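You operate a simulated robot arm through the tools that you are given. There is no shell and no other tool. Be economical: measure what you need, move in short steps, check, and stop when the job is done.

You run a simulated robot arm. Do the job below in one go: nothing can be reset, and whatever is moved stays where it is left.

Task
Build the stack with the card's top sieve, clamp it and set the time.
Fine: nest that sieve on the blue one, fit the lid, clamp it, set the dial to the card's time; do not start.

Only the result counts: the job must be done as asked and must still hold three seconds after the hand-in. Knocking over, shifting, dropping, spilling or breaking anything else fails it. A push-on lid holds only when it is set on centred and level and pressed home; a screw cap is set on level and turned clockwise until tight.

Robot
A 7-joint arm with a two-finger parallel gripper, fixed in place. Base frame: the origin is at the foot of the arm, x ahead of it, y to its left, z up; the work surface is at about z = 800. Readings come in mm, degrees, newtons and seconds.
With the tool pointing down near the work surface it reaches from about 300 to 700 mm from the base axis. Its first joint turns from -66.0 to 66.0 degrees. Payload 1.57 kg.
The TCP is the grasp point between the finger pads, 30 mm short of the fingertips. In the tool frame z runs along the fingers and y along their closing line. Largest opening 110 mm; finger width 24, thickness 12; the body of the gripper, 48 by 112 mm, starts 78 mm behind the TCP.
Orientation is that of the tool frame in the base frame, as a unit quaternion [w, x, y, z]. With the fingers straight down and closing along the base's y, the tool's x points along the base's -x, its y along +y and its z along -z.

Tools
- The arm moves only by the tool drive_tool. Its argument "series" is a list of rows, each a list of 6 numbers: the shift along the tool's x, y, z in units of 30 mm (1.0 is 30 mm), then the turn, a rotation vector about the tool's x, y, z in units of 5 degrees (1.0 is 5 degrees). In form: [[x, y, z, ax, ay, az], ...]. A call has 1 to 12 rows; each row shifts and turns the commanded pose from where the row before left it, along the tool's axes as they then stand. "grip" is the opening in per cent of the stroke, from 0 (shut) to 100 (fully open), set as the call begins (left out, the last holds). A call with a number of a shift or a turn outside -1 to 1 is refused whole. Each row takes 0.2 s and may step no farther than 50 mm and 8.6 degrees from the row before; otherwise, or with a gripper value out of range, the whole call is refused. Where a pose cannot be reached the arm comes as near as it can. A force on the tool above 40 N (or 10 N above the force at the start of the call, whichever is more), or a blocked arm, ends the call early, and 0.2 s more pass. Each finger travels about 108 mm/s and halts on what it meets, pressing with about 29 N; the grip force reading is that of the motor and also rises with nothing between the fingers. The clock runs only during rows and for 0.2 s after the last one: add rows that do not move to give the fingers time. The reply holds the time, the measured pose of the TCP, the force on the tool along the base axes, the opening and the grip force, in the units named above and with some noise, with the torque about the TCP (base axes, N m) and any sound that the robot's microphone picked up.
- Cameras (640 x 400 px; columns grow to the right, rows downward): "scene" is fixed at [169.9, -398.2, 1400.4]; the picture's right is [0.71, -0.71, 0.00], its down [-0.43, -0.43, -0.79] and it looks along [0.56, 0.56, -0.61] (base axes); focal length 214 px, centre (320, 200). "wrist" rides on the gripper at [70, 16, -141] in the tool frame; the picture's right is [-0.23, 0.97, 0.00], its down [-0.86, -0.20, -0.48] and it looks along [-0.47, -0.11, 0.88] (tool axes); focal length 222 px, centre (320, 200). There is no depth. A picture from a camera that has moved, and an enlarged one, comes with that camera's place and axes in the base frame and with its lens.
- snapshot(camera): a new picture of that camera. It takes no simulated time.
- close_up(camera, box): a new picture of the part [left, top, right, bottom] of that camera's present view, enlarged. It takes no simulated time.
- job_done(): hands the job in; it is judged then, once.

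Work in short steps. Places have to be worked out from the pictures, the camera data and where the tool is seen: move nearer, look again, correct. Check each grasp and each placing, and mend what went wrong. You have 120 turns and 68 pictures in all, those below and enlarged ones among them. Open the gripper and draw the arm clear of the work before you hand the job in, unless the task says otherwise; then end with one line.

The tools are called by a JSON object that holds its "op" and its "data". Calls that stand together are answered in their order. drive_tool: Moves the arm, as the interface text tells. Its arguments: {"type":"object","properties":{"series":{"type":"array"},"grip":{"type":"number"}},"required":["series"]} The other tools are called the same way: snapshot (camera) takes a picture; close_up (camera, box) takes an enlarged picture of a part of a camera's view; job_done () hands the job in.

At the start:

```text
time_s: 0.0
tool_pos: [342.2, -112.6, 1315.0]
orientation: [0.0, -0.001, 1.0, 0.0]
wrist_force: [0.9, -0.1, -0.5]
ft_torque: [-0.05, -0.02, 0.0]
grip_width: 110.0
grip_force: 0.1
```

scene: 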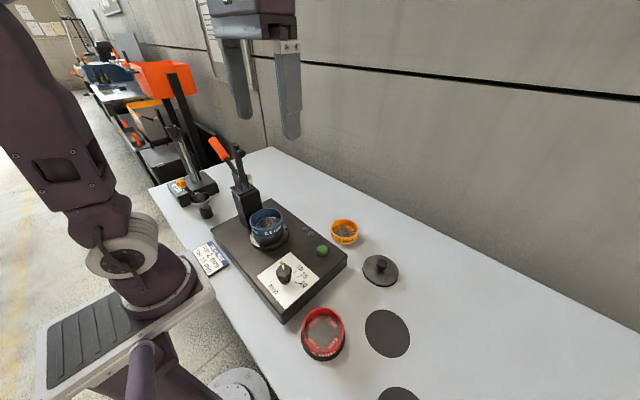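
wrist: 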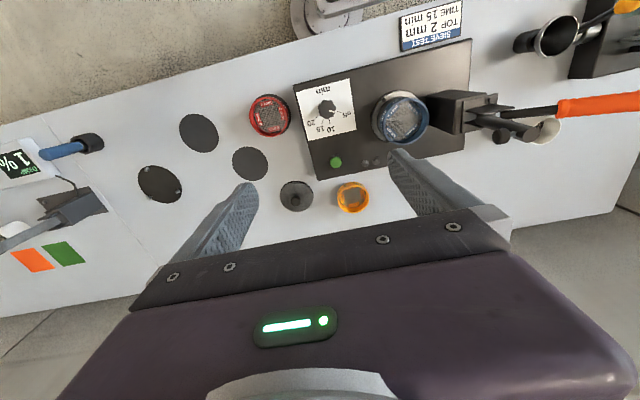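

The card seems to read TOP 2 mm, TIME 15 min. I'll enlarge the card, sieves and dial to be sure.

{"op": "close_up", "data": {"camera": "wrist", "box": [230, 0, 480, 220]}}

{"op": "close_up", "data": {"camera": "scene", "box": [190, 130, 420, 370]}}

```text
1.82 times, centred on (355, 110) of wrist
camera zoom: at [273.0, -96.1, 1458.3], right [0.23, 0.97, 0.0], down [0.86, -0.2, 0.48], along [0.47, -0.11, -0.88], focal length 404 px, centre (256, 364)
```

zoom: 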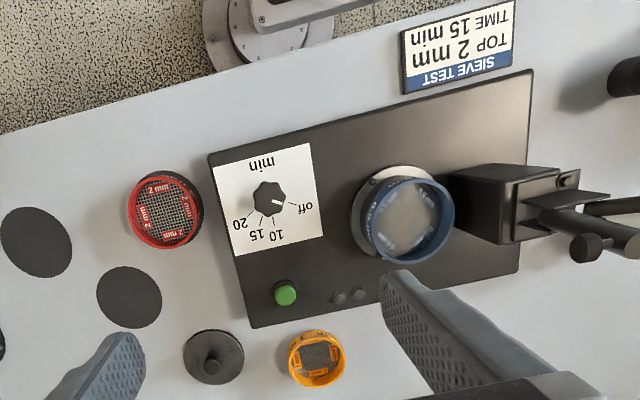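

```text
1.67 times, centred on (305, 250) of scene
camera zoom: at [169.9, -398.2, 1400.4], right [0.71, -0.71, 0.0], down [-0.43, -0.43, -0.79], along [0.56, 0.56, -0.61], focal length 358 px, centre (345, 117)
```

zoom: 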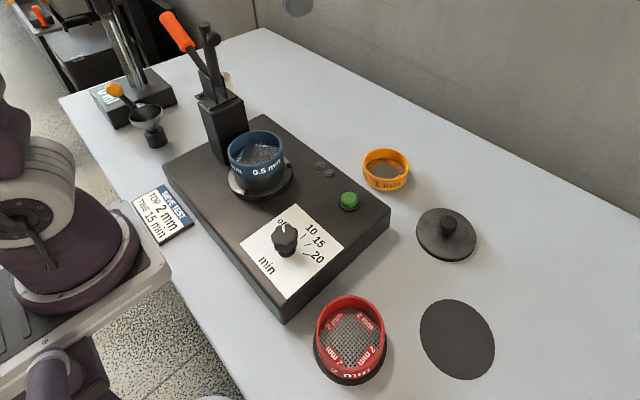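

Red is the 2 mm sieve at about (331,-245), blue 0.5 mm about (394,66) with its rim near z 945, lid about (589,-250), dial about (339,-93). I'll move above red for a closer look.

{"op": "drive_tool", "data": {"series": [[0.06, -0.73, 1, 0, 0, 0], [0.06, -0.73, 1, 0, 0, 0], [0.06, -0.73, 1, 0, 0, 0], [0.06, -0.73, 1, 0, 0, 0], [0.06, -0.73, 1, 0, 0, 0], [0.06, -0.73, 1, 0, 0, 0]], "grip": 100}}

{"op": "snapshot", "data": {"camera": "wrist"}}

{"op": "close_up", "data": {"camera": "scene", "box": [200, 130, 300, 260]}}

```text
time_s: 1.4
tool_pos: [332.6, -242.7, 1136.2]
orientation: [0.0, 0.0, 1.0, 0.0]
wrist_force: [0.0, -0.4, -0.1]
ft_torque: [0.01, 0.02, 0.02]
grip_width: 109.6
grip_force: 0.0
```

```text
63 pictures are left
camera wrist: at [263.5, -225.9, 1277.6], right [0.23, 0.97, 0.0], down [0.86, -0.2, 0.48], along [0.47, -0.11, -0.88], focal length 222 px, centre (320, 200)
```

wrist: 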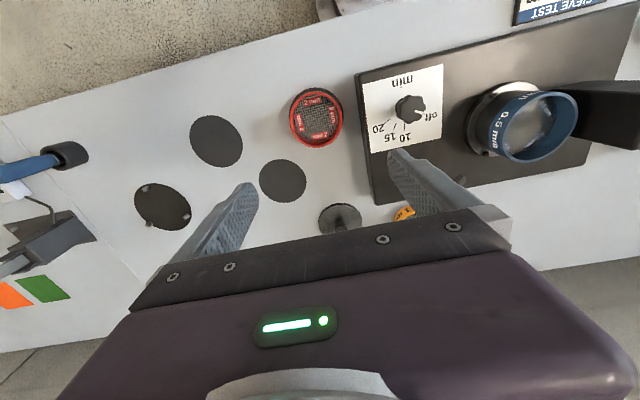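

```text
3.08 times, centred on (250, 195) of scene
camera zoom: at [169.9, -398.2, 1400.4], right [0.71, -0.71, 0.0], down [-0.43, -0.43, -0.79], along [0.56, 0.56, -0.61], focal length 660 px, centre (535, 215)
```

zoom: 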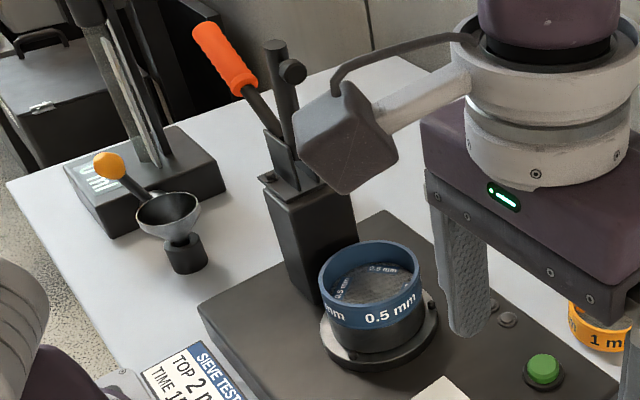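

Red needs a precise centre and height; enlarging it in both views.

{"op": "close_up", "data": {"camera": "wrist", "box": [266, 72, 366, 162]}}

{"op": "close_up", "data": {"camera": "scene", "box": [280, 290, 370, 380]}}

```text
4.44 times, centred on (316, 117) of wrist
camera zoom: at [263.5, -225.9, 1277.6], right [0.23, 0.97, 0.0], down [0.86, -0.2, 0.48], along [0.47, -0.11, -0.88], focal length 987 px, centre (338, 569)
```

zoom: 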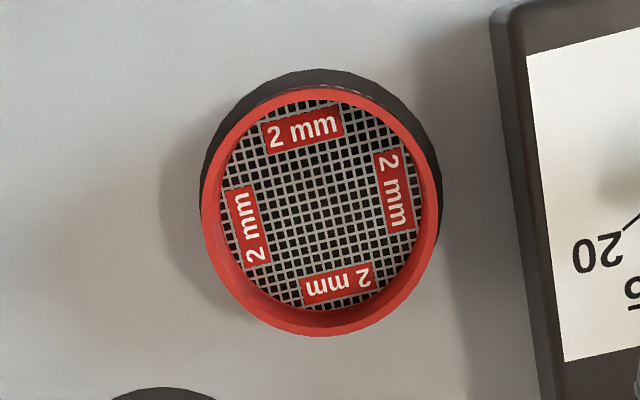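

```text
4.44 times, centred on (325, 335) of scene
camera zoom: at [169.9, -398.2, 1400.4], right [0.71, -0.71, 0.0], down [-0.43, -0.43, -0.79], along [0.56, 0.56, -0.61], focal length 953 px, centre (298, -400)
```

zoom: 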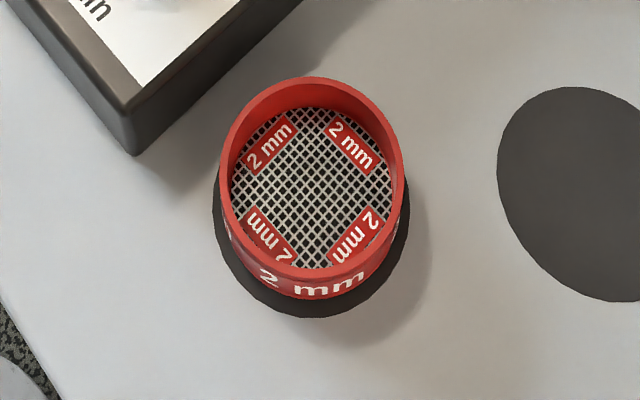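

Red's centre ≈(328,-249), rim z≈838, diameter ≈100, standing on a flat mark. The clamp post is on the +y side of blue, so I'll turn the tool -90° about its axis to close along x with the camera on -y.

{"op": "drive_tool", "data": {"series": [[0, 0, 0, 0, 0, -1], [0, 0, 0, 0, 0, -1], [0, 0, 0, 0, 0, -1], [0, 0, 0, 0, 0, -1], [0, 0, 0, 0, 0, -1], [0, 0, 0, 0, 0, -1], [0, 0, 0, 0, 0, -1], [0, 0, 0, 0, 0, -1], [0, 0, 0, 0, 0, -1], [0, 0, 0, 0, 0, -1], [0, 0, 0, 0, 0, -1], [0, 0, 0, 0, 0, -1]]}}

{"op": "drive_tool", "data": {"series": [[0, 0, 0.5, 0, 0, -1], [0, 0, 0.5, 0, 0, -1], [0, 0, 0.5, 0, 0, -1], [0, 0, 0.5, 0, 0, -1], [0, 0, 0.5, 0, 0, -1], [0, 0, 0.5, 0, 0, -1]]}}

{"op": "snapshot", "data": {"camera": "wrist"}}

{"op": "snapshot", "data": {"camera": "scene"}}

```text
time_s: 4.0
tool_pos: [333.0, -243.8, 1135.5]
orientation: [0.0, -0.501, 0.865, 0.001]
wrist_force: [0.1, -0.6, 0.1]
ft_torque: [0.01, -0.02, 0.03]
grip_width: 110.0
grip_force: 0.1
```

```text
time_s: 5.4
tool_pos: [331.1, -244.6, 1045.5]
orientation: [-0.001, 0.708, -0.706, 0.0]
wrist_force: [-0.1, -0.1, -0.8]
ft_torque: [0.02, 0.0, 0.0]
grip_width: 110.0
grip_force: 0.1
```

```text
59 pictures are left
camera wrist: at [315.2, -314.2, 1188.2], right [-0.97, 0.23, 0.0], down [0.2, 0.86, 0.48], along [0.11, 0.47, -0.88], focal length 222 px, centre (320, 200)
```

wrist: 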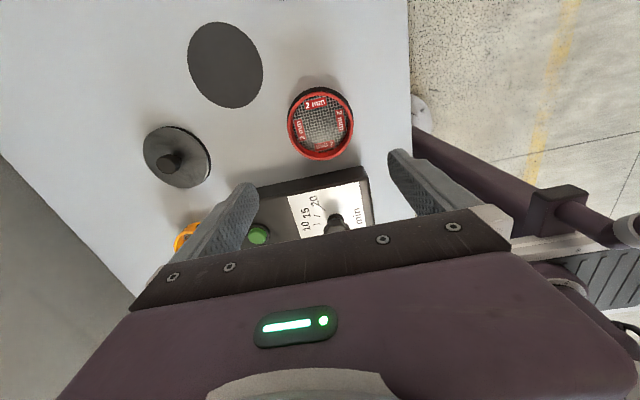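

```text
58 pictures are left
```

scene: 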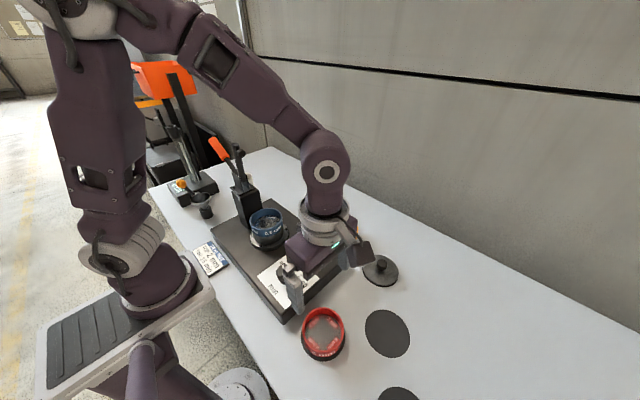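

Red sits near (328,-251). I'll descend to TCP z≈905 (tips above the rim) aligned there and look again.

{"op": "drive_tool", "data": {"series": [[0.05, 0.02, 0.94, 0, 0, 0], [0.05, 0.02, 0.94, 0, 0, 0], [0.05, 0.02, 0.94, 0, 0, 0], [0.05, 0.02, 0.94, 0, 0, 0], [0.02, 0.02, 0.92, 0, 0, 0]]}}

{"op": "snapshot", "data": {"camera": "wrist"}}

{"op": "close_up", "data": {"camera": "scene", "box": [260, 240, 400, 370]}}

```text
time_s: 6.6
tool_pos: [327.7, -250.4, 905.9]
orientation: [0.0, -0.707, 0.707, 0.0]
wrist_force: [0.0, 0.2, -0.4]
ft_torque: [0.0, -0.02, 0.0]
grip_width: 109.6
grip_force: 0.0
```

```text
57 pictures are left
camera wrist: at [311.6, -318.7, 1048.9], right [-0.97, 0.23, 0.0], down [0.2, 0.86, 0.48], along [0.11, 0.47, -0.88], focal length 222 px, centre (320, 200)
```

wrist: 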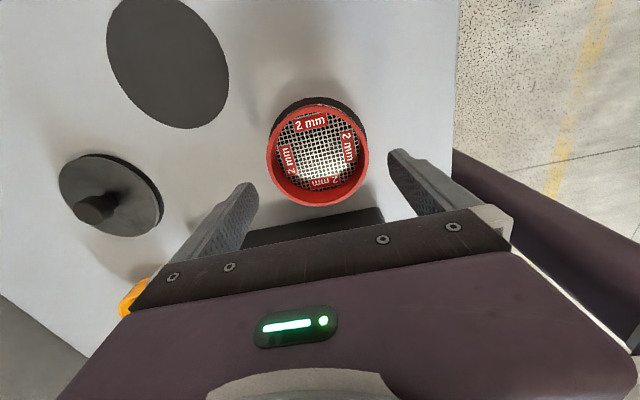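

```text
3.08 times, centred on (330, 305) of scene
camera zoom: at [169.9, -398.2, 1400.4], right [0.71, -0.71, 0.0], down [-0.43, -0.43, -0.79], along [0.56, 0.56, -0.61], focal length 660 px, centre (289, -123)
```

zoom: 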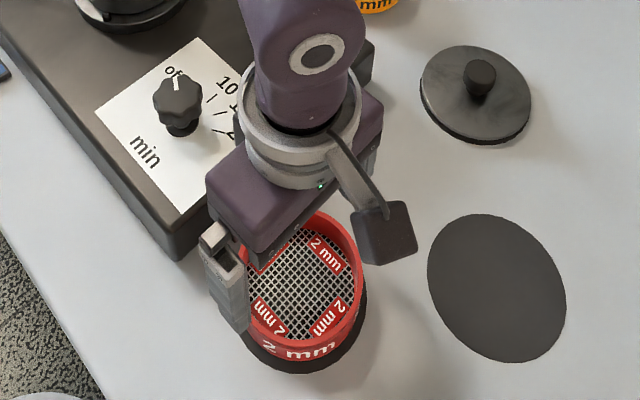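

Allowing for perspective bias, red's centre is ≈(330,-250), rim ≈842. I'll lower to TCP z 850 so tips grip only the upper band, watching force.

{"op": "drive_tool", "data": {"series": [[0, -0.08, 0.5, 0, 0, 0], [0, 0, 0.5, 0, 0, 0], [0, 0, 0.5, 0, 0, 0], [0, 0, 0.36, 0, 0, 0]]}}

{"op": "close_up", "data": {"camera": "wrist", "box": [170, 80, 490, 280]}}

{"op": "close_up", "data": {"camera": "scene", "box": [270, 280, 370, 370]}}

```text
time_s: 7.6
tool_pos: [329.8, -250.9, 850.0]
orientation: [0.0, -0.707, 0.708, -0.001]
wrist_force: [0.6, 0.5, -0.4]
ft_torque: [-0.02, 0.01, 0.03]
grip_width: 110.4
grip_force: 0.0
```

```text
2.00 times, centred on (330, 180) of wrist
camera zoom: at [314.2, -319.6, 991.7], right [-0.97, 0.23, 0.0], down [0.2, 0.86, 0.48], along [0.11, 0.47, -0.88], focal length 444 px, centre (300, 240)
```

zoom: 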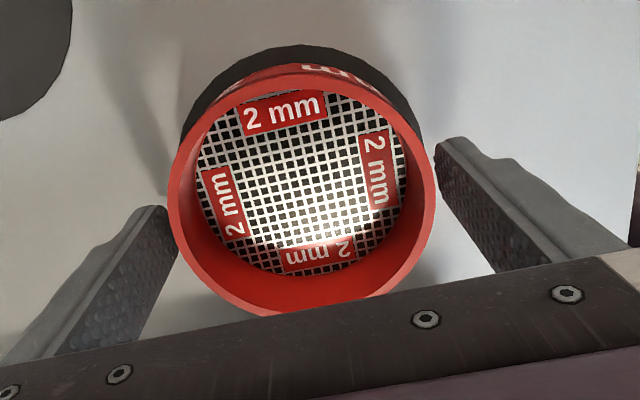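

```text
4.44 times, centred on (320, 325) of scene
camera zoom: at [169.9, -398.2, 1400.4], right [0.71, -0.71, 0.0], down [-0.43, -0.43, -0.79], along [0.56, 0.56, -0.61], focal length 953 px, centre (320, -356)
```

zoom: 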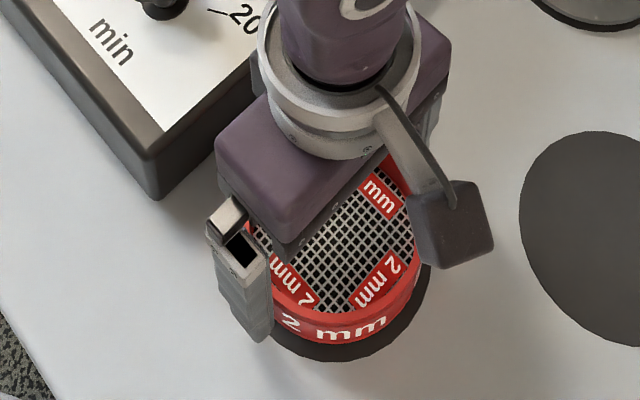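

Fingers straddle the rim with clearance. Closing on it.

{"op": "drive_tool", "data": {"series": [[0, 0, 0, 0, 0, 0], [0, 0, 0, 0, 0, 0], [0, 0, 0, 0, 0, 0]], "grip": 0}}

{"op": "drive_tool", "data": {"series": [[0, 0, -0.4, 0, 0, 0], [0, 0, -0.6, 0, 0, 0], [0, 0, -0.6, 0, 0, 0]]}}

{"op": "close_up", "data": {"camera": "scene", "box": [260, 240, 400, 370]}}

```text
time_s: 8.4
tool_pos: [330.1, -250.6, 849.3]
orientation: [0.0, 0.707, -0.707, 0.001]
wrist_force: [-0.5, 0.2, -0.5]
ft_torque: [0.03, 0.03, 0.01]
grip_width: 105.8
grip_force: 29.0
```

```text
time_s: 9.2
tool_pos: [331.2, -250.8, 898.0]
orientation: [0.0, 0.708, -0.707, 0.0]
wrist_force: [0.5, 0.6, -1.1]
ft_torque: [-0.04, 0.04, 0.01]
grip_width: 105.1
grip_force: 29.0
```

```text
3.08 times, centred on (330, 305) of scene
camera zoom: at [169.9, -398.2, 1400.4], right [0.71, -0.71, 0.0], down [-0.43, -0.43, -0.79], along [0.56, 0.56, -0.61], focal length 660 px, centre (289, -123)
```

zoom: 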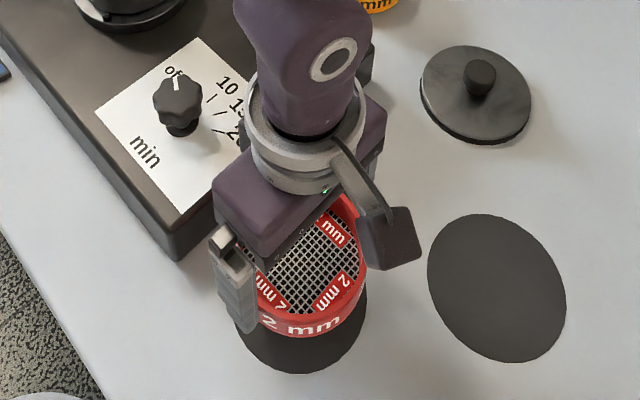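

Grasp is secure (105 mm). Lifting to z≈1080 and traversing toward blue, stopping short at y≈-30 to look at the clamp.

{"op": "drive_tool", "data": {"series": [[0, 0, -1, 0, 0, 0], [0, 0, -1, 0, 0, 0], [0, 0, -1, 0, 0, 0], [0, 0, -1, 0, 0, 0], [0, 0, -1, 0, 0, 0], [0, 0, -1, 0, 0, 0]]}}

{"op": "drive_tool", "data": {"series": [[-0.92, -0.26, 0, 0, 0, 0], [-0.92, -0.26, 0, 0, 0, 0], [-0.92, -0.26, 0, 0, 0, 0], [-0.92, -0.26, 0, 0, 0, 0], [-0.92, -0.26, 0, 0, 0, 0], [-0.92, -0.26, 0, 0, 0, 0], [-0.92, -0.26, 0, 0, 0, 0], [-0.92, -0.26, 0, 0, 0, 0]]}}

{"op": "snapshot", "data": {"camera": "wrist"}}

{"op": "close_up", "data": {"camera": "scene", "box": [180, 100, 380, 260]}}

```text
time_s: 10.6
tool_pos: [332.0, -251.8, 1077.4]
orientation: [0.0, -0.707, 0.708, 0.0]
wrist_force: [-0.7, 0.4, -1.8]
ft_torque: [0.01, 0.01, -0.03]
grip_width: 105.2
grip_force: 29.3
```

```text
time_s: 12.4
tool_pos: [392.8, -30.1, 1077.3]
orientation: [0.0, -0.707, 0.707, 0.0]
wrist_force: [-0.5, -0.4, -2.4]
ft_torque: [0.0, 0.0, 0.02]
grip_width: 105.5
grip_force: 28.6
```

```text
52 pictures are left
camera wrist: at [377.1, -99.1, 1220.1], right [-0.97, 0.23, 0.0], down [0.2, 0.85, 0.48], along [0.11, 0.47, -0.88], focal length 222 px, centre (320, 200)
```

wrist: 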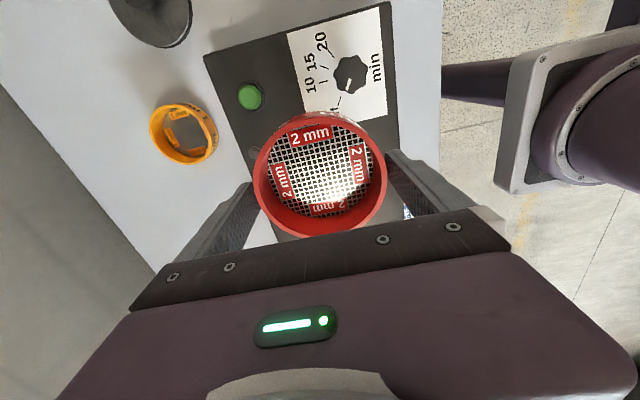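

```text
2.50 times, centred on (280, 180) of scene
camera zoom: at [169.9, -398.2, 1400.4], right [0.71, -0.71, 0.0], down [-0.43, -0.43, -0.79], along [0.56, 0.56, -0.61], focal length 536 px, centre (420, 250)
```

zoom: 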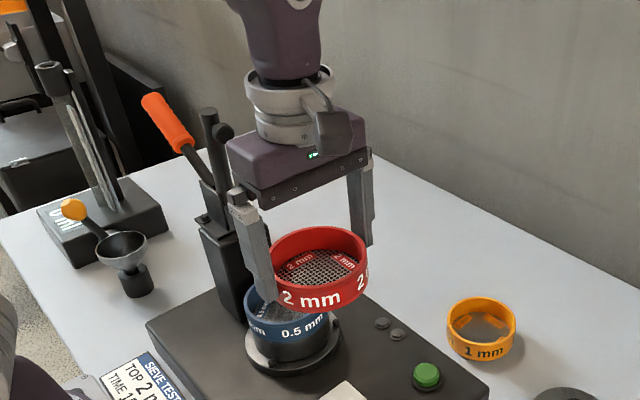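

The held sieve is concentric with the TCP within ~1 mm. To fix blue's position precisely I'll back off in y and turn the tool back 90° so the wrist camera sees blue.

{"op": "drive_tool", "data": {"series": [[1, 0, 0, 0, 0, 0], [1, 0, 0, 0, 0, 0], [0, 0, 0, 0, 0, 1], [0, 0, 0, 0, 0, 1], [0, 0, 0, 0, 0, 1], [0, 0, 0, 0, 0, 1], [0, 0, 0, 0, 0, 1], [0, 0, 0, 0, 0, 1], [0, 0, 0, 0, 0, 1], [0, 0, 0, 0, 0, 1], [0, 0, 0, 0, 0, 1]]}}

{"op": "drive_tool", "data": {"series": [[0, 0, 0, 0, 0, 1], [0, 0, 0, 0, 0, 1], [0, 0, 0, 0, 0, 1], [0, 0, 0, 0, 0, 1], [0, 0, 0, 0, 0, 1], [0, 0, 0, 0, 0, 1], [0, 0, 0, 0, 0, 1], [0, 0, 0, 0, 0, 1], [0, 0, 0, 0, 0, 1]]}}

{"op": "snapshot", "data": {"camera": "wrist"}}

{"op": "close_up", "data": {"camera": "scene", "box": [210, 130, 310, 260]}}

```text
time_s: 14.8
tool_pos: [393.1, -88.8, 1077.2]
orientation: [0.001, -0.382, 0.924, 0.0]
wrist_force: [-0.4, 0.5, -1.8]
ft_torque: [-0.02, 0.02, 0.0]
grip_width: 105.2
grip_force: 29.0
```

```text
time_s: 16.8
tool_pos: [393.3, -89.0, 1077.2]
orientation: [0.0, 0.001, 1.0, 0.0]
wrist_force: [-0.2, 0.1, -1.4]
ft_torque: [-0.04, 0.0, 0.0]
grip_width: 105.2
grip_force: 29.1
```

```text
50 pictures are left
camera wrist: at [324.0, -73.6, 1219.8], right [0.23, 0.97, 0.0], down [0.85, -0.2, 0.48], along [0.47, -0.11, -0.88], focal length 222 px, centre (320, 200)
```

wrist: 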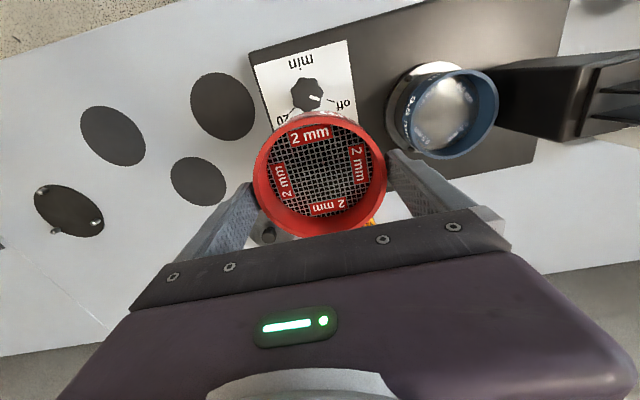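

```text
3.08 times, centred on (260, 195) of scene
camera zoom: at [169.9, -398.2, 1400.4], right [0.71, -0.71, 0.0], down [-0.43, -0.43, -0.79], along [0.56, 0.56, -0.61], focal length 660 px, centre (505, 215)
```

zoom: 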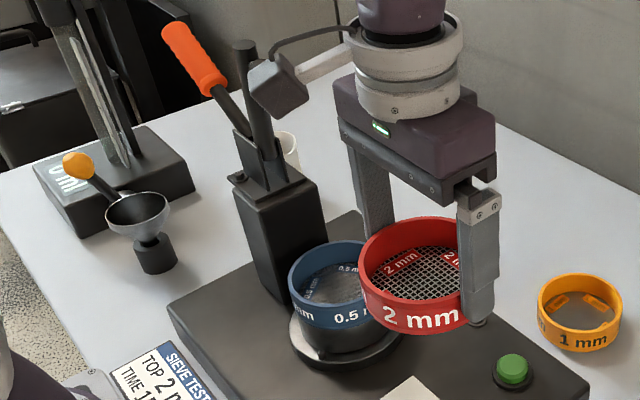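

{"op": "close_up", "data": {"camera": "wrist", "box": [370, 40, 530, 180]}}

```text
2.86 times, centred on (450, 110) of wrist
camera zoom: at [324.0, -73.6, 1219.8], right [0.23, 0.97, 0.0], down [0.85, -0.2, 0.48], along [0.47, -0.11, -0.88], focal length 635 px, centre (-51, 457)
```

zoom: 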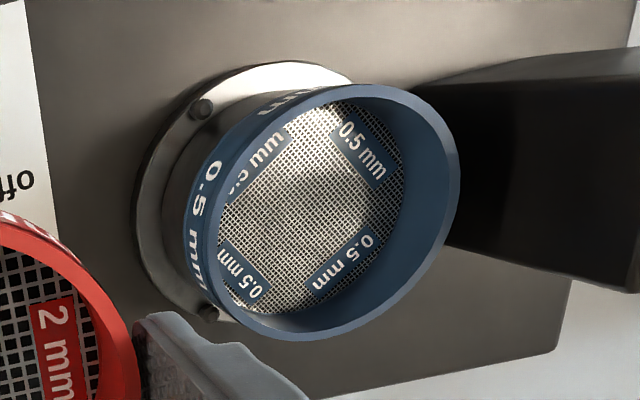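

Blue's centre ≈(399.5,68), rim z≈945; clamp post starts at y≈165 with an upright arm, leaving room. Turning back to closing along x.

{"op": "drive_tool", "data": {"series": [[0, 0, 0, 0, 0, -1], [0, 0, 0, 0, 0, -1], [0, 0, 0, 0, 0, -1], [0, 0, 0, 0, 0, -1], [0, 0, 0, 0, 0, -1], [0, 0, 0, 0, 0, -1], [0, 0, 0, 0, 0, -1], [0, 0, 0, 0, 0, -1], [0, 0, 0, 0, 0, -1]]}}

{"op": "drive_tool", "data": {"series": [[0, 0, 0, 0, 0, -1], [0, 0, 0, 0, 0, -1], [0, 0, 0, 0, 0, -1], [0, 0, 0, 0, 0, -1], [0, 0, 0, 0, 0, -1], [0, 0, 0, 0, 0, -1], [0, 0, 0, 0, 0, -1], [0, 0, 0, 0, 0, -1], [0, 0, 0, 0, 0, -1], [0, -0.2, 0, 0, 0, 0]]}}

{"op": "drive_tool", "data": {"series": [[-0.87, 0, 0, 0, 0, 0], [-0.87, 0, 0, 0, 0, 0], [-0.87, 0, 0, 0, 0, 0], [-0.87, 0, 0, 0, 0, 0], [-0.87, 0, 0, 0, 0, 0], [-0.87, 0, 0, 0, 0, 0]]}}

{"op": "close_up", "data": {"camera": "scene", "box": [200, 100, 340, 260]}}

```text
time_s: 18.8
tool_pos: [393.3, -90.0, 1078.2]
orientation: [0.0, -0.384, 0.923, 0.0]
wrist_force: [0.3, 0.4, -1.4]
ft_torque: [0.01, -0.04, -0.04]
grip_width: 104.9
grip_force: 29.3
```

```text
time_s: 21.0
tool_pos: [399.7, -89.8, 1075.7]
orientation: [0.001, 0.708, -0.706, 0.0]
wrist_force: [0.4, -0.2, -0.5]
ft_torque: [0.01, -0.01, -0.01]
grip_width: 104.8
grip_force: 29.1
```

```text
time_s: 22.4
tool_pos: [399.7, 65.2, 1078.0]
orientation: [0.0, -0.707, 0.707, -0.001]
wrist_force: [-0.2, 0.0, -0.7]
ft_torque: [-0.01, -0.02, -0.05]
grip_width: 104.9
grip_force: 28.6
```

```text
2.50 times, centred on (270, 180) of scene
camera zoom: at [169.9, -398.2, 1400.4], right [0.71, -0.71, 0.0], down [-0.43, -0.43, -0.79], along [0.56, 0.56, -0.61], focal length 536 px, centre (445, 250)
```

zoom: 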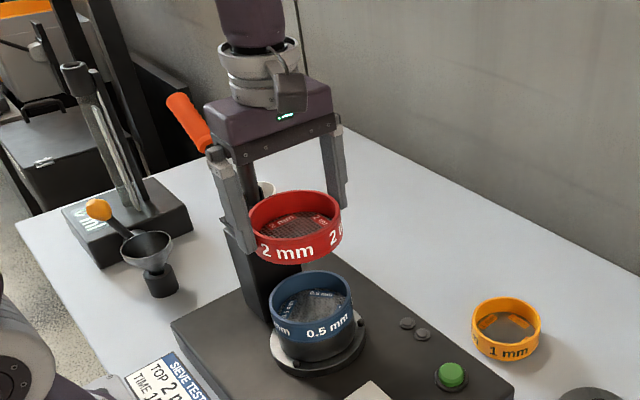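

Projection check agrees: target (400,67). Lowering to 10 mm above contact, then checking.

{"op": "drive_tool", "data": {"series": [[-0.06, -0.01, 0.8, 0, 0, 0], [0, 0, 0.8, 0, 0, 0], [0, 0, 0.8, 0, 0, 0]]}}

{"op": "close_up", "data": {"camera": "scene", "box": [220, 170, 310, 260]}}

{"op": "snapshot", "data": {"camera": "wrist"}}

```text
time_s: 23.2
tool_pos: [400.1, 69.3, 1005.3]
orientation: [0.0, 0.707, -0.707, 0.0]
wrist_force: [0.3, -0.3, -0.8]
ft_torque: [0.01, -0.02, -0.02]
grip_width: 104.8
grip_force: 29.1
```

```text
4.44 times, centred on (265, 215) of scene
camera zoom: at [169.9, -398.2, 1400.4], right [0.71, -0.71, 0.0], down [-0.43, -0.43, -0.79], along [0.56, 0.56, -0.61], focal length 953 px, centre (564, 133)
```

zoom: 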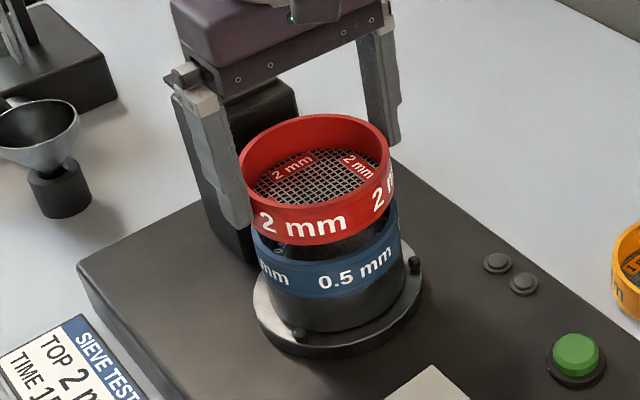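

```text
45 pictures are left
camera wrist: at [383.4, -0.2, 1147.5], right [-0.97, 0.23, 0.0], down [0.2, 0.85, 0.48], along [0.11, 0.47, -0.88], focal length 222 px, centre (320, 200)
```

wrist: 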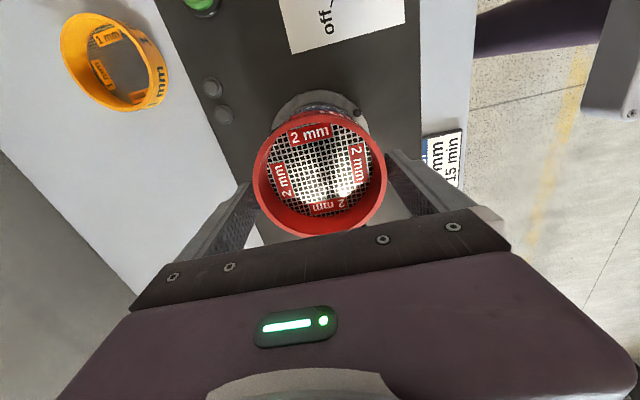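

Alignment is good to about 1–2 mm. Lowering gently in small steps and watching the force.

{"op": "drive_tool", "data": {"series": [[0.04, 0, 0.1, 0, 0, 0], [0, 0, 0.1, 0, 0, 0], [0, 0, 0.1, 0, 0, 0], [0, 0, 0.1, 0, 0, 0]]}}

{"op": "drive_tool", "data": {"series": [[0, 0, 0.1, 0, 0, 0], [0, 0, 0, 0, 0, 0]]}}

{"op": "close_up", "data": {"camera": "scene", "box": [220, 170, 310, 260]}}

```text
time_s: 24.2
tool_pos: [400.2, 68.0, 993.9]
orientation: [0.0, 0.707, -0.707, -0.001]
wrist_force: [0.6, 0.4, -0.5]
ft_torque: [0.0, -0.02, 0.0]
grip_width: 104.8
grip_force: 29.4
```

```text
time_s: 24.8
tool_pos: [400.9, 67.2, 990.8]
orientation: [0.0, -0.707, 0.707, 0.0]
wrist_force: [0.2, -0.5, -1.4]
ft_torque: [-0.02, -0.02, -0.01]
grip_width: 104.9
grip_force: 28.6
```

```text
4.44 times, centred on (265, 215) of scene
camera zoom: at [169.9, -398.2, 1400.4], right [0.71, -0.71, 0.0], down [-0.43, -0.43, -0.79], along [0.56, 0.56, -0.61], focal length 953 px, centre (564, 133)
```

zoom: 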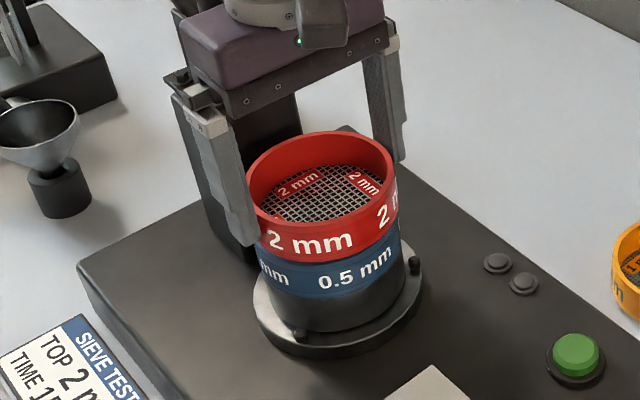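

Skirt is entering blue without force. Continuing down in 1.5 mm steps.

{"op": "drive_tool", "data": {"series": [[0, 0, 0.05, 0, 0, 0], [0, 0, 0.05, 0, 0, 0], [0, 0, 0.05, 0, 0, 0]]}}

{"op": "drive_tool", "data": {"series": [[0, 0, 0.05, 0, 0, 0], [0, 0, 0.05, 0, 0, 0], [0, 0, 0.05, 0, 0, 0]]}}

{"op": "close_up", "data": {"camera": "scene", "box": [220, 170, 310, 260]}}

```text
time_s: 25.6
tool_pos: [399.3, 66.5, 986.9]
orientation: [0.001, 0.707, -0.707, 0.0]
wrist_force: [0.1, 0.7, -0.9]
ft_torque: [0.03, 0.04, -0.02]
grip_width: 104.9
grip_force: 29.6
```

```text
time_s: 26.4
tool_pos: [401.6, 68.2, 982.1]
orientation: [-0.001, 0.707, -0.707, 0.001]
wrist_force: [-0.9, 6.7, 20.1]
ft_torque: [-0.12, 0.1, 0.01]
grip_width: 104.4
grip_force: 29.3
```

```text
4.44 times, centred on (265, 215) of scene
camera zoom: at [169.6, -398.1, 1400.4], right [0.71, -0.71, 0.0], down [-0.43, -0.43, -0.79], along [0.56, 0.56, -0.61], focal length 953 px, centre (564, 133)
```

zoom: 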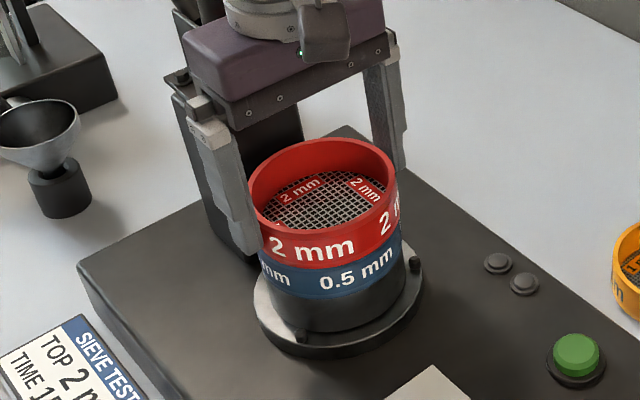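

Contact at 20 N with the band flush on blue — seated. Backing off the load slightly, then releasing and rising.

{"op": "drive_tool", "data": {"series": [[0, 0, -0.03, 0, 0, 0], [0, 0, 0, 0, 0, 0]]}}

{"op": "drive_tool", "data": {"series": [[0, 0, 0, 0, 0, 0], [0, 0, 0, 0, 0, 0], [0, 0, -0.3, 0, 0, 0], [0, 0, -0.7, 0, 0, 0], [0, 0, -0.8, 0, 0, 0], [0, 0, -0.8, 0, 0, 0], [0, 0, -1, 0, 0, 0]], "grip": 100}}

{"op": "close_up", "data": {"camera": "scene", "box": [200, 130, 310, 260]}}

{"op": "snapshot", "data": {"camera": "wrist"}}

```text
time_s: 27.0
tool_pos: [400.1, 67.0, 981.8]
orientation: [0.001, 0.707, -0.707, -0.001]
wrist_force: [1.5, 1.4, 2.0]
ft_torque: [0.02, -0.13, 0.02]
grip_width: 104.5
grip_force: 29.1
```

```text
time_s: 28.6
tool_pos: [398.6, 66.9, 1091.7]
orientation: [-0.001, 0.707, -0.707, -0.001]
wrist_force: [0.5, -0.3, -0.7]
ft_torque: [-0.01, -0.01, -0.02]
grip_width: 109.9
grip_force: 0.1
```

```text
3.08 times, centred on (255, 195) of scene
camera zoom: at [169.9, -398.2, 1400.4], right [0.71, -0.71, 0.0], down [-0.43, -0.43, -0.79], along [0.56, 0.56, -0.61], focal length 660 px, centre (520, 215)
```

zoom: 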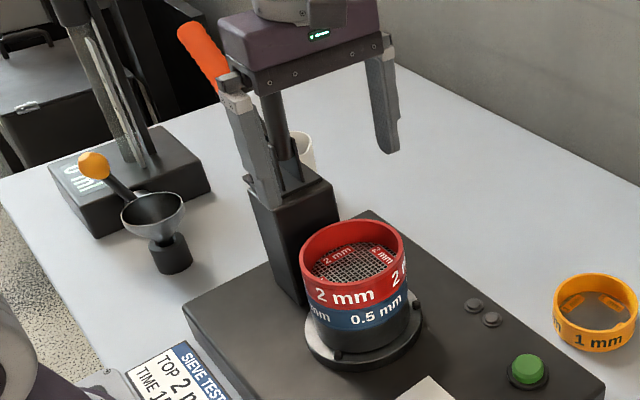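

```text
41 pictures are left
camera wrist: at [382.8, -1.9, 1233.6], right [-0.97, 0.23, 0.0], down [0.2, 0.85, 0.48], along [0.11, 0.47, -0.88], focal length 222 px, centre (320, 200)
```

wrist: 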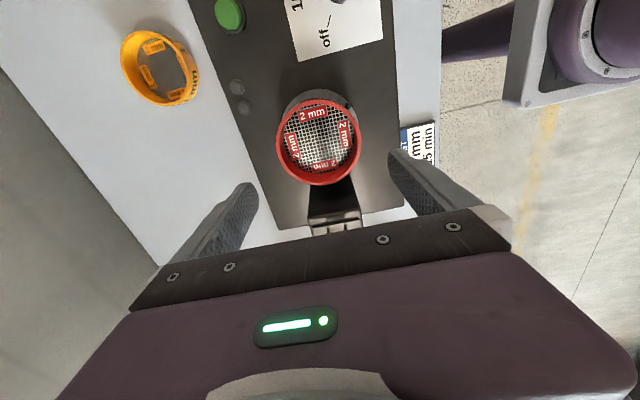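

Red is nested cleanly. Now traveling to above the lid near (590,-250).

{"op": "drive_tool", "data": {"series": [[0.88, -0.53, 0, 0, 0, 0], [0.88, -0.53, 0, 0, 0, 0], [0.88, -0.53, 0, 0, 0, 0], [0.88, -0.53, 0, 0, 0, 0], [0.88, -0.53, 0, 0, 0, 0], [0.88, -0.53, 0, 0, 0, 0], [0.88, -0.53, 0, 0, 0, 0], [0.88, -0.53, 0, 0, 0, 0], [0.88, -0.53, 0, 0, 0, 0], [0.88, -0.53, 0, 0, 0, 0], [0.88, -0.53, 0, 0, 0, 0], [0.88, -0.53, 0, 0, 0, 0]], "grip": 60}}

{"op": "drive_tool", "data": {"series": [[0, 0, 1, 0, 0, 0], [0, 0, 1, 0, 0, 0], [0, 0, 1, 0, 0, 0], [0, 0, 0, 0, 0, 0]]}}

{"op": "snapshot", "data": {"camera": "wrist"}}

{"op": "close_up", "data": {"camera": "scene", "box": [330, 200, 430, 300]}}

```text
time_s: 31.2
tool_pos: [589.7, -250.6, 1089.7]
orientation: [0.0, 0.708, -0.707, -0.001]
wrist_force: [-0.1, -1.1, -0.3]
ft_torque: [0.03, 0.0, 0.01]
grip_width: 66.0
grip_force: 0.1
```

```text
time_s: 32.2
tool_pos: [591.7, -249.8, 1000.1]
orientation: [0.001, 0.707, -0.707, 0.0]
wrist_force: [0.3, 0.3, -0.5]
ft_torque: [-0.02, -0.03, -0.02]
grip_width: 65.9
grip_force: 0.1
```

```text
40 pictures are left
camera wrist: at [575.0, -318.9, 1142.7], right [-0.97, 0.23, 0.0], down [0.2, 0.86, 0.48], along [0.11, 0.47, -0.88], focal length 222 px, centre (320, 200)
```

wrist: 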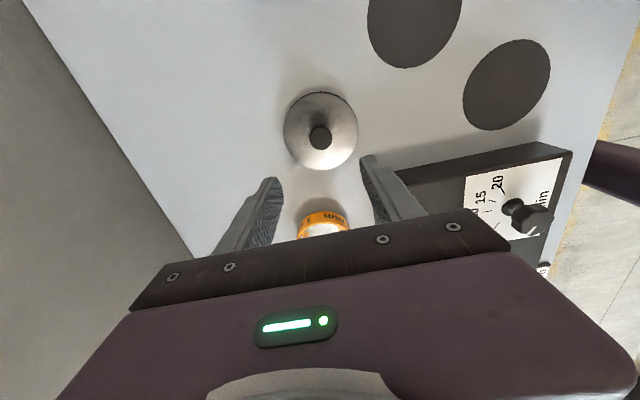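

```text
4.00 times, centred on (380, 250) of scene
camera zoom: at [169.9, -398.2, 1400.4], right [0.71, -0.71, 0.0], down [-0.43, -0.43, -0.79], along [0.56, 0.56, -0.61], focal length 858 px, centre (80, 0)
```

zoom: 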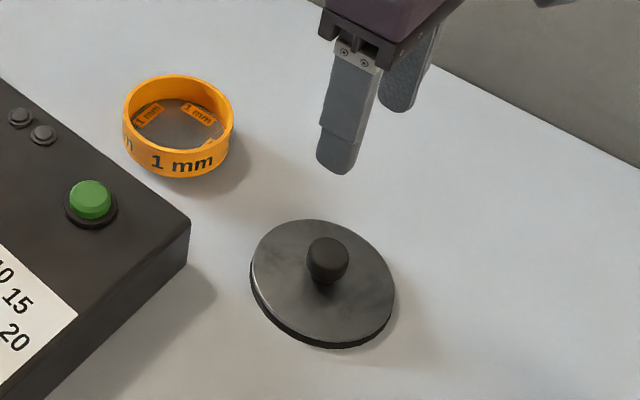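

Knob appears around (590,-250), top z≈843. Lowering to TCP 905 for a better look.

{"op": "drive_tool", "data": {"series": [[0, 0.05, 0.8, 0, 0, 0], [0, 0, 0.8, 0, 0, 0], [0, 0, 0.8, 0, 0, 0], [0, 0, 0.77, 0, 0, 0], [0, 0, 0, 0, 0, 0]]}}

{"op": "close_up", "data": {"camera": "wrist", "box": [200, 80, 440, 240]}}

{"op": "close_up", "data": {"camera": "scene", "box": [330, 210, 430, 300]}}

```text
time_s: 33.4
tool_pos: [589.1, -248.9, 905.5]
orientation: [0.0, 0.707, -0.707, 0.001]
wrist_force: [-0.5, 0.1, 0.0]
ft_torque: [-0.01, 0.03, -0.03]
grip_width: 66.0
grip_force: 0.0
```

```text
2.50 times, centred on (320, 160) of wrist
camera zoom: at [573.4, -318.9, 1047.5], right [-0.97, 0.23, 0.0], down [0.2, 0.86, 0.48], along [0.11, 0.47, -0.88], focal length 555 px, centre (320, 300)
```

zoom: 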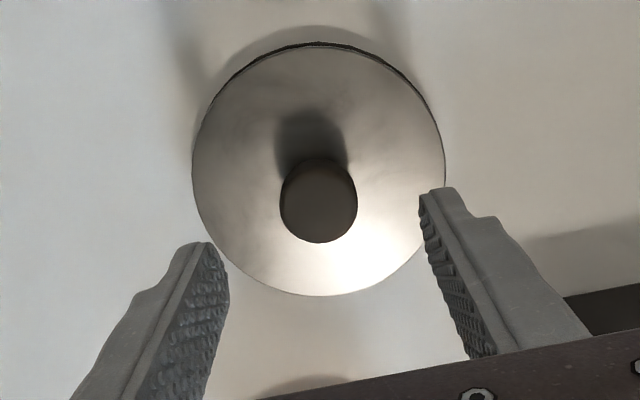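

```text
4.44 times, centred on (380, 255) of scene
camera zoom: at [169.9, -398.2, 1400.4], right [0.71, -0.71, 0.0], down [-0.43, -0.43, -0.79], along [0.56, 0.56, -0.61], focal length 953 px, centre (53, -44)
```

zoom: 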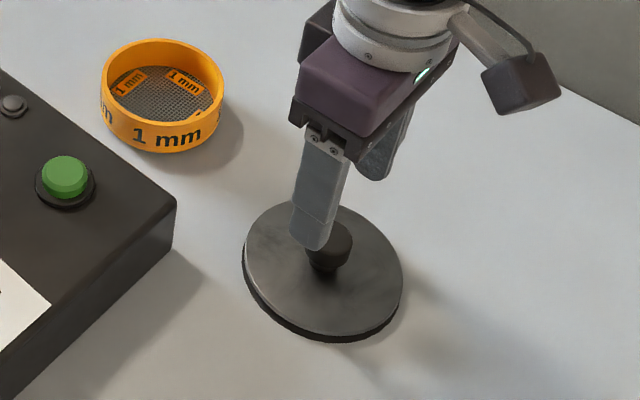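

Lid centre ≈(590,-250), knob ≈30 mm wide, top ≈839. Lowering to TCP 848 (tips 5 mm above the disc) and closing on the knob.

{"op": "drive_tool", "data": {"series": [[0.03, -0.02, 0.6, 0, 0, 0], [0, 0, 0.6, 0, 0, 0], [0, 0, 0.5, 0, 0, 0], [0, 0, 0.2, 0, 0, 0], [0, 0, 0, 0, 0, 0]]}}

{"op": "close_up", "data": {"camera": "wrist", "box": [200, 80, 440, 240]}}

{"op": "close_up", "data": {"camera": "scene", "box": [330, 210, 430, 300]}}

```text
time_s: 34.6
tool_pos: [590.0, -250.9, 848.9]
orientation: [0.0, -0.707, 0.707, 0.001]
wrist_force: [0.2, 0.4, -0.3]
ft_torque: [-0.03, -0.04, -0.03]
grip_width: 66.0
grip_force: 0.1
```

```text
2.50 times, centred on (320, 160) of wrist
camera zoom: at [573.3, -320.0, 990.9], right [-0.97, 0.23, 0.0], down [0.2, 0.85, 0.48], along [0.11, 0.47, -0.88], focal length 555 px, centre (320, 300)
```

zoom: 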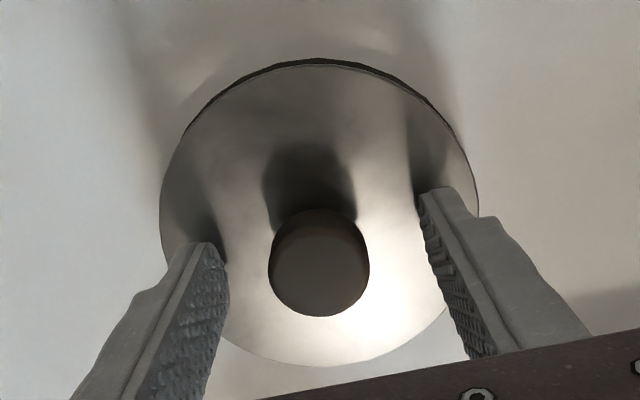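

```text
4.44 times, centred on (380, 255) of scene
camera zoom: at [169.9, -398.2, 1400.4], right [0.71, -0.71, 0.0], down [-0.43, -0.43, -0.79], along [0.56, 0.56, -0.61], focal length 953 px, centre (53, -44)
```

zoom: 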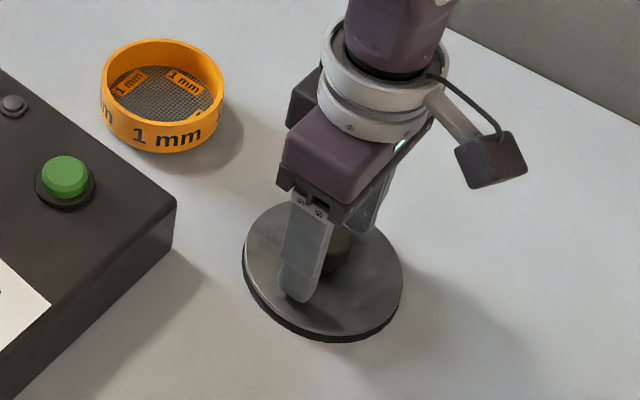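

Knob is centred between the fingers. Closing and lifting a little.

{"op": "drive_tool", "data": {"series": [[0, 0, 0, 0, 0, 0], [0, 0, 0, 0, 0, 0], [0, 0, 0, 0, 0, 0]], "grip": 0}}

{"op": "drive_tool", "data": {"series": [[0, 0, -0.3, 0, 0, 0], [0, 0, -0.6, 0, 0, 0], [0, 0, -0.8, 0, 0, 0], [0, 0, 0, 0, 0, 0]]}}

{"op": "snapshot", "data": {"camera": "wrist"}}

{"op": "close_up", "data": {"camera": "scene", "box": [330, 180, 430, 290]}}

```text
time_s: 35.4
tool_pos: [589.1, -251.8, 849.0]
orientation: [0.001, -0.707, 0.707, 0.0]
wrist_force: [0.5, 0.4, 0.0]
ft_torque: [-0.03, -0.03, 0.02]
grip_width: 29.6
grip_force: 29.5
```

```text
time_s: 36.4
tool_pos: [590.2, -250.9, 901.5]
orientation: [0.0, 0.707, -0.707, 0.0]
wrist_force: [-1.0, -0.3, -0.8]
ft_torque: [-0.01, 0.0, -0.02]
grip_width: 29.7
grip_force: 28.5
```

```text
34 pictures are left
camera wrist: at [574.0, -320.0, 1042.2], right [-0.97, 0.23, 0.0], down [0.2, 0.86, 0.48], along [0.11, 0.47, -0.88], focal length 222 px, centre (320, 200)
```

wrist: 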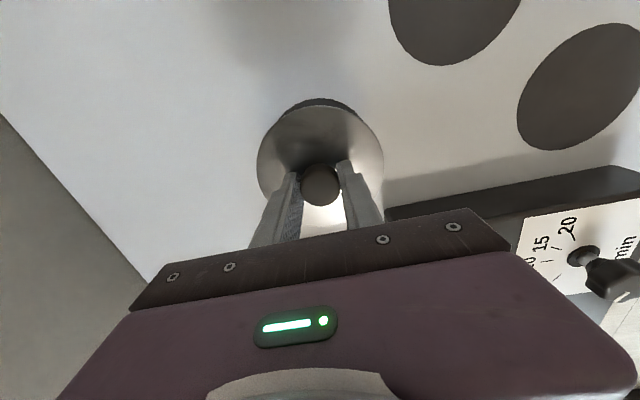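

```text
3.64 times, centred on (380, 235) of scene
camera zoom: at [169.9, -398.2, 1400.4], right [0.71, -0.71, 0.0], down [-0.43, -0.43, -0.79], along [0.56, 0.56, -0.61], focal length 780 px, centre (102, 73)
```

zoom: 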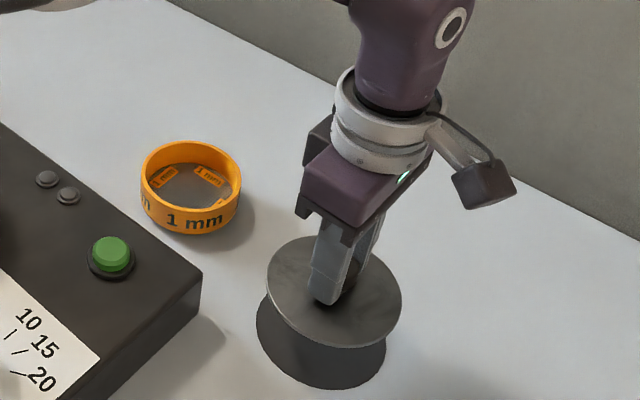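

Lid held level. Lifting to z≈1110 and traversing to the stack.

{"op": "drive_tool", "data": {"series": [[0, 0, -1, 0, 0, 0], [0, 0, -1, 0, 0, 0], [0, 0, -1, 0, 0, 0], [0, 0, -1, 0, 0, 0], [0, 0, -1, 0, 0, 0], [0, 0, -1, 0, 0, 0], [0, 0, -1, 0, 0, 0]]}}

{"op": "drive_tool", "data": {"series": [[-0.883, 0.528, 0, 0, 0, 0], [-0.883, 0.528, 0, 0, 0, 0], [-0.883, 0.528, 0, 0, 0, 0], [-0.883, 0.528, 0, 0, 0, 0], [-0.883, 0.528, 0, 0, 0, 0], [-0.883, 0.528, 0, 0, 0, 0], [-0.883, 0.528, 0, 0, 0, 0], [-0.883, 0.528, 0, 0, 0, 0], [-0.883, 0.528, 0, 0, 0, 0], [-0.883, 0.528, 0, 0, 0, 0], [-0.883, 0.528, 0, 0, 0, 0], [-0.883, 0.528, 0, 0, 0, 0]]}}

{"op": "drive_tool", "data": {"series": [[0, 0, 0.8, 0, 0, 0], [0, 0, 0.8, 0, 0, 0], [0, 0, 0, 0, 0, 0]]}}

{"op": "close_up", "data": {"camera": "scene", "box": [210, 140, 320, 260]}}

```text
time_s: 38.0
tool_pos: [589.2, -252.3, 1109.4]
orientation: [0.0, -0.707, 0.707, 0.0]
wrist_force: [-0.6, 0.8, -0.9]
ft_torque: [-0.04, -0.01, 0.02]
grip_width: 29.6
grip_force: 28.7
```

```text
time_s: 40.6
tool_pos: [401.3, 67.1, 1109.3]
orientation: [0.0, 0.708, -0.707, -0.001]
wrist_force: [-0.4, 0.2, -1.6]
ft_torque: [-0.01, -0.01, 0.01]
grip_width: 29.7
grip_force: 29.0
```

```text
time_s: 41.4
tool_pos: [399.8, 67.7, 1061.2]
orientation: [0.0, 0.708, -0.707, 0.0]
wrist_force: [-0.5, -0.3, -1.6]
ft_torque: [0.03, 0.02, 0.05]
grip_width: 29.6
grip_force: 29.1
```

```text
3.33 times, centred on (265, 200) of scene
camera zoom: at [169.9, -398.2, 1400.4], right [0.71, -0.71, 0.0], down [-0.43, -0.43, -0.79], along [0.56, 0.56, -0.61], focal length 715 px, centre (503, 200)
```

zoom: 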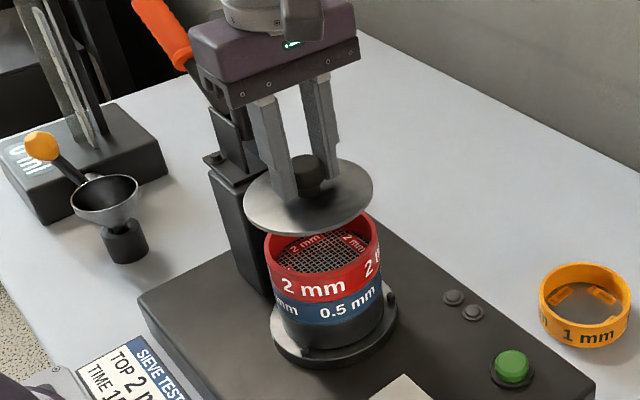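

The lid looks slightly left of the stack in this view; measuring at higher magnification.

{"op": "close_up", "data": {"camera": "scene", "box": [235, 175, 295, 250]}}

{"op": "close_up", "data": {"camera": "wrist", "box": [230, 70, 410, 240]}}

```text
5.33 times, centred on (265, 212) of scene
camera zoom: at [169.9, -398.2, 1400.4], right [0.71, -0.71, 0.0], down [-0.43, -0.43, -0.79], along [0.56, 0.56, -0.61], focal length 1144 px, centre (613, 133)
```

zoom: 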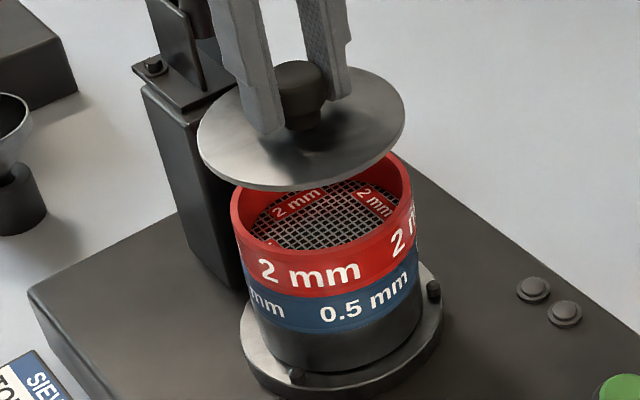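

```text
2.35 times, centred on (320, 155) of wrist
camera zoom: at [383.6, -1.0, 1203.7], right [-0.97, 0.23, 0.0], down [0.2, 0.86, 0.48], along [0.11, 0.47, -0.88], focal length 523 px, centre (320, 306)
```

zoom: 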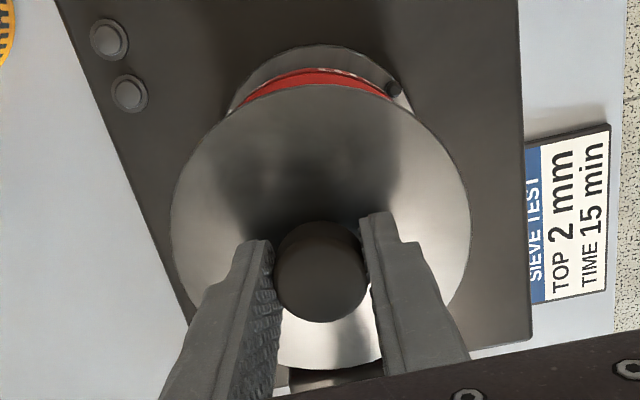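

Stack centre ≈(401,66), lid centre ≈(399.8,69). Shifting TCP by (+1.3,-3) and lowering to just above the rim.

{"op": "drive_tool", "data": {"series": [[0.1, -0.045, 0.3, 0, 0, 0], [0, 0, 0.4, 0, 0, 0], [0, 0, 0.3, 0, 0, 0], [0, 0, 0, 0, 0, 0]]}}

{"op": "close_up", "data": {"camera": "scene", "box": [235, 175, 295, 250]}}

{"op": "close_up", "data": {"camera": "wrist", "box": [230, 70, 410, 240]}}

```text
time_s: 42.4
tool_pos: [401.8, 64.7, 1032.1]
orientation: [0.0, -0.707, 0.707, -0.001]
wrist_force: [0.0, 0.0, -0.9]
ft_torque: [-0.01, 0.03, 0.0]
grip_width: 29.6
grip_force: 28.6
```

```text
5.33 times, centred on (265, 212) of scene
camera zoom: at [169.9, -398.2, 1400.4], right [0.71, -0.71, 0.0], down [-0.43, -0.43, -0.79], along [0.56, 0.56, -0.61], focal length 1144 px, centre (613, 133)
```

zoom: 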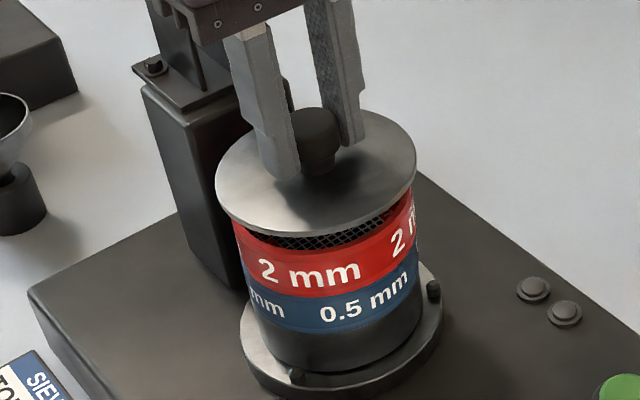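

```text
2.35 times, centred on (320, 155) of wrist
camera zoom: at [385.0, -4.6, 1173.7], right [-0.97, 0.23, 0.0], down [0.2, 0.86, 0.48], along [0.11, 0.47, -0.88], focal length 523 px, centre (320, 306)
```

zoom: 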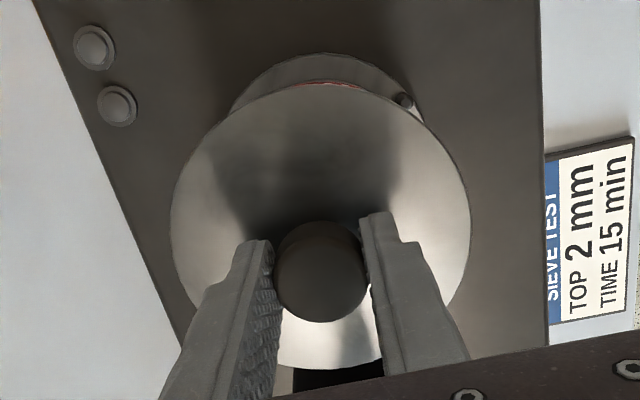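

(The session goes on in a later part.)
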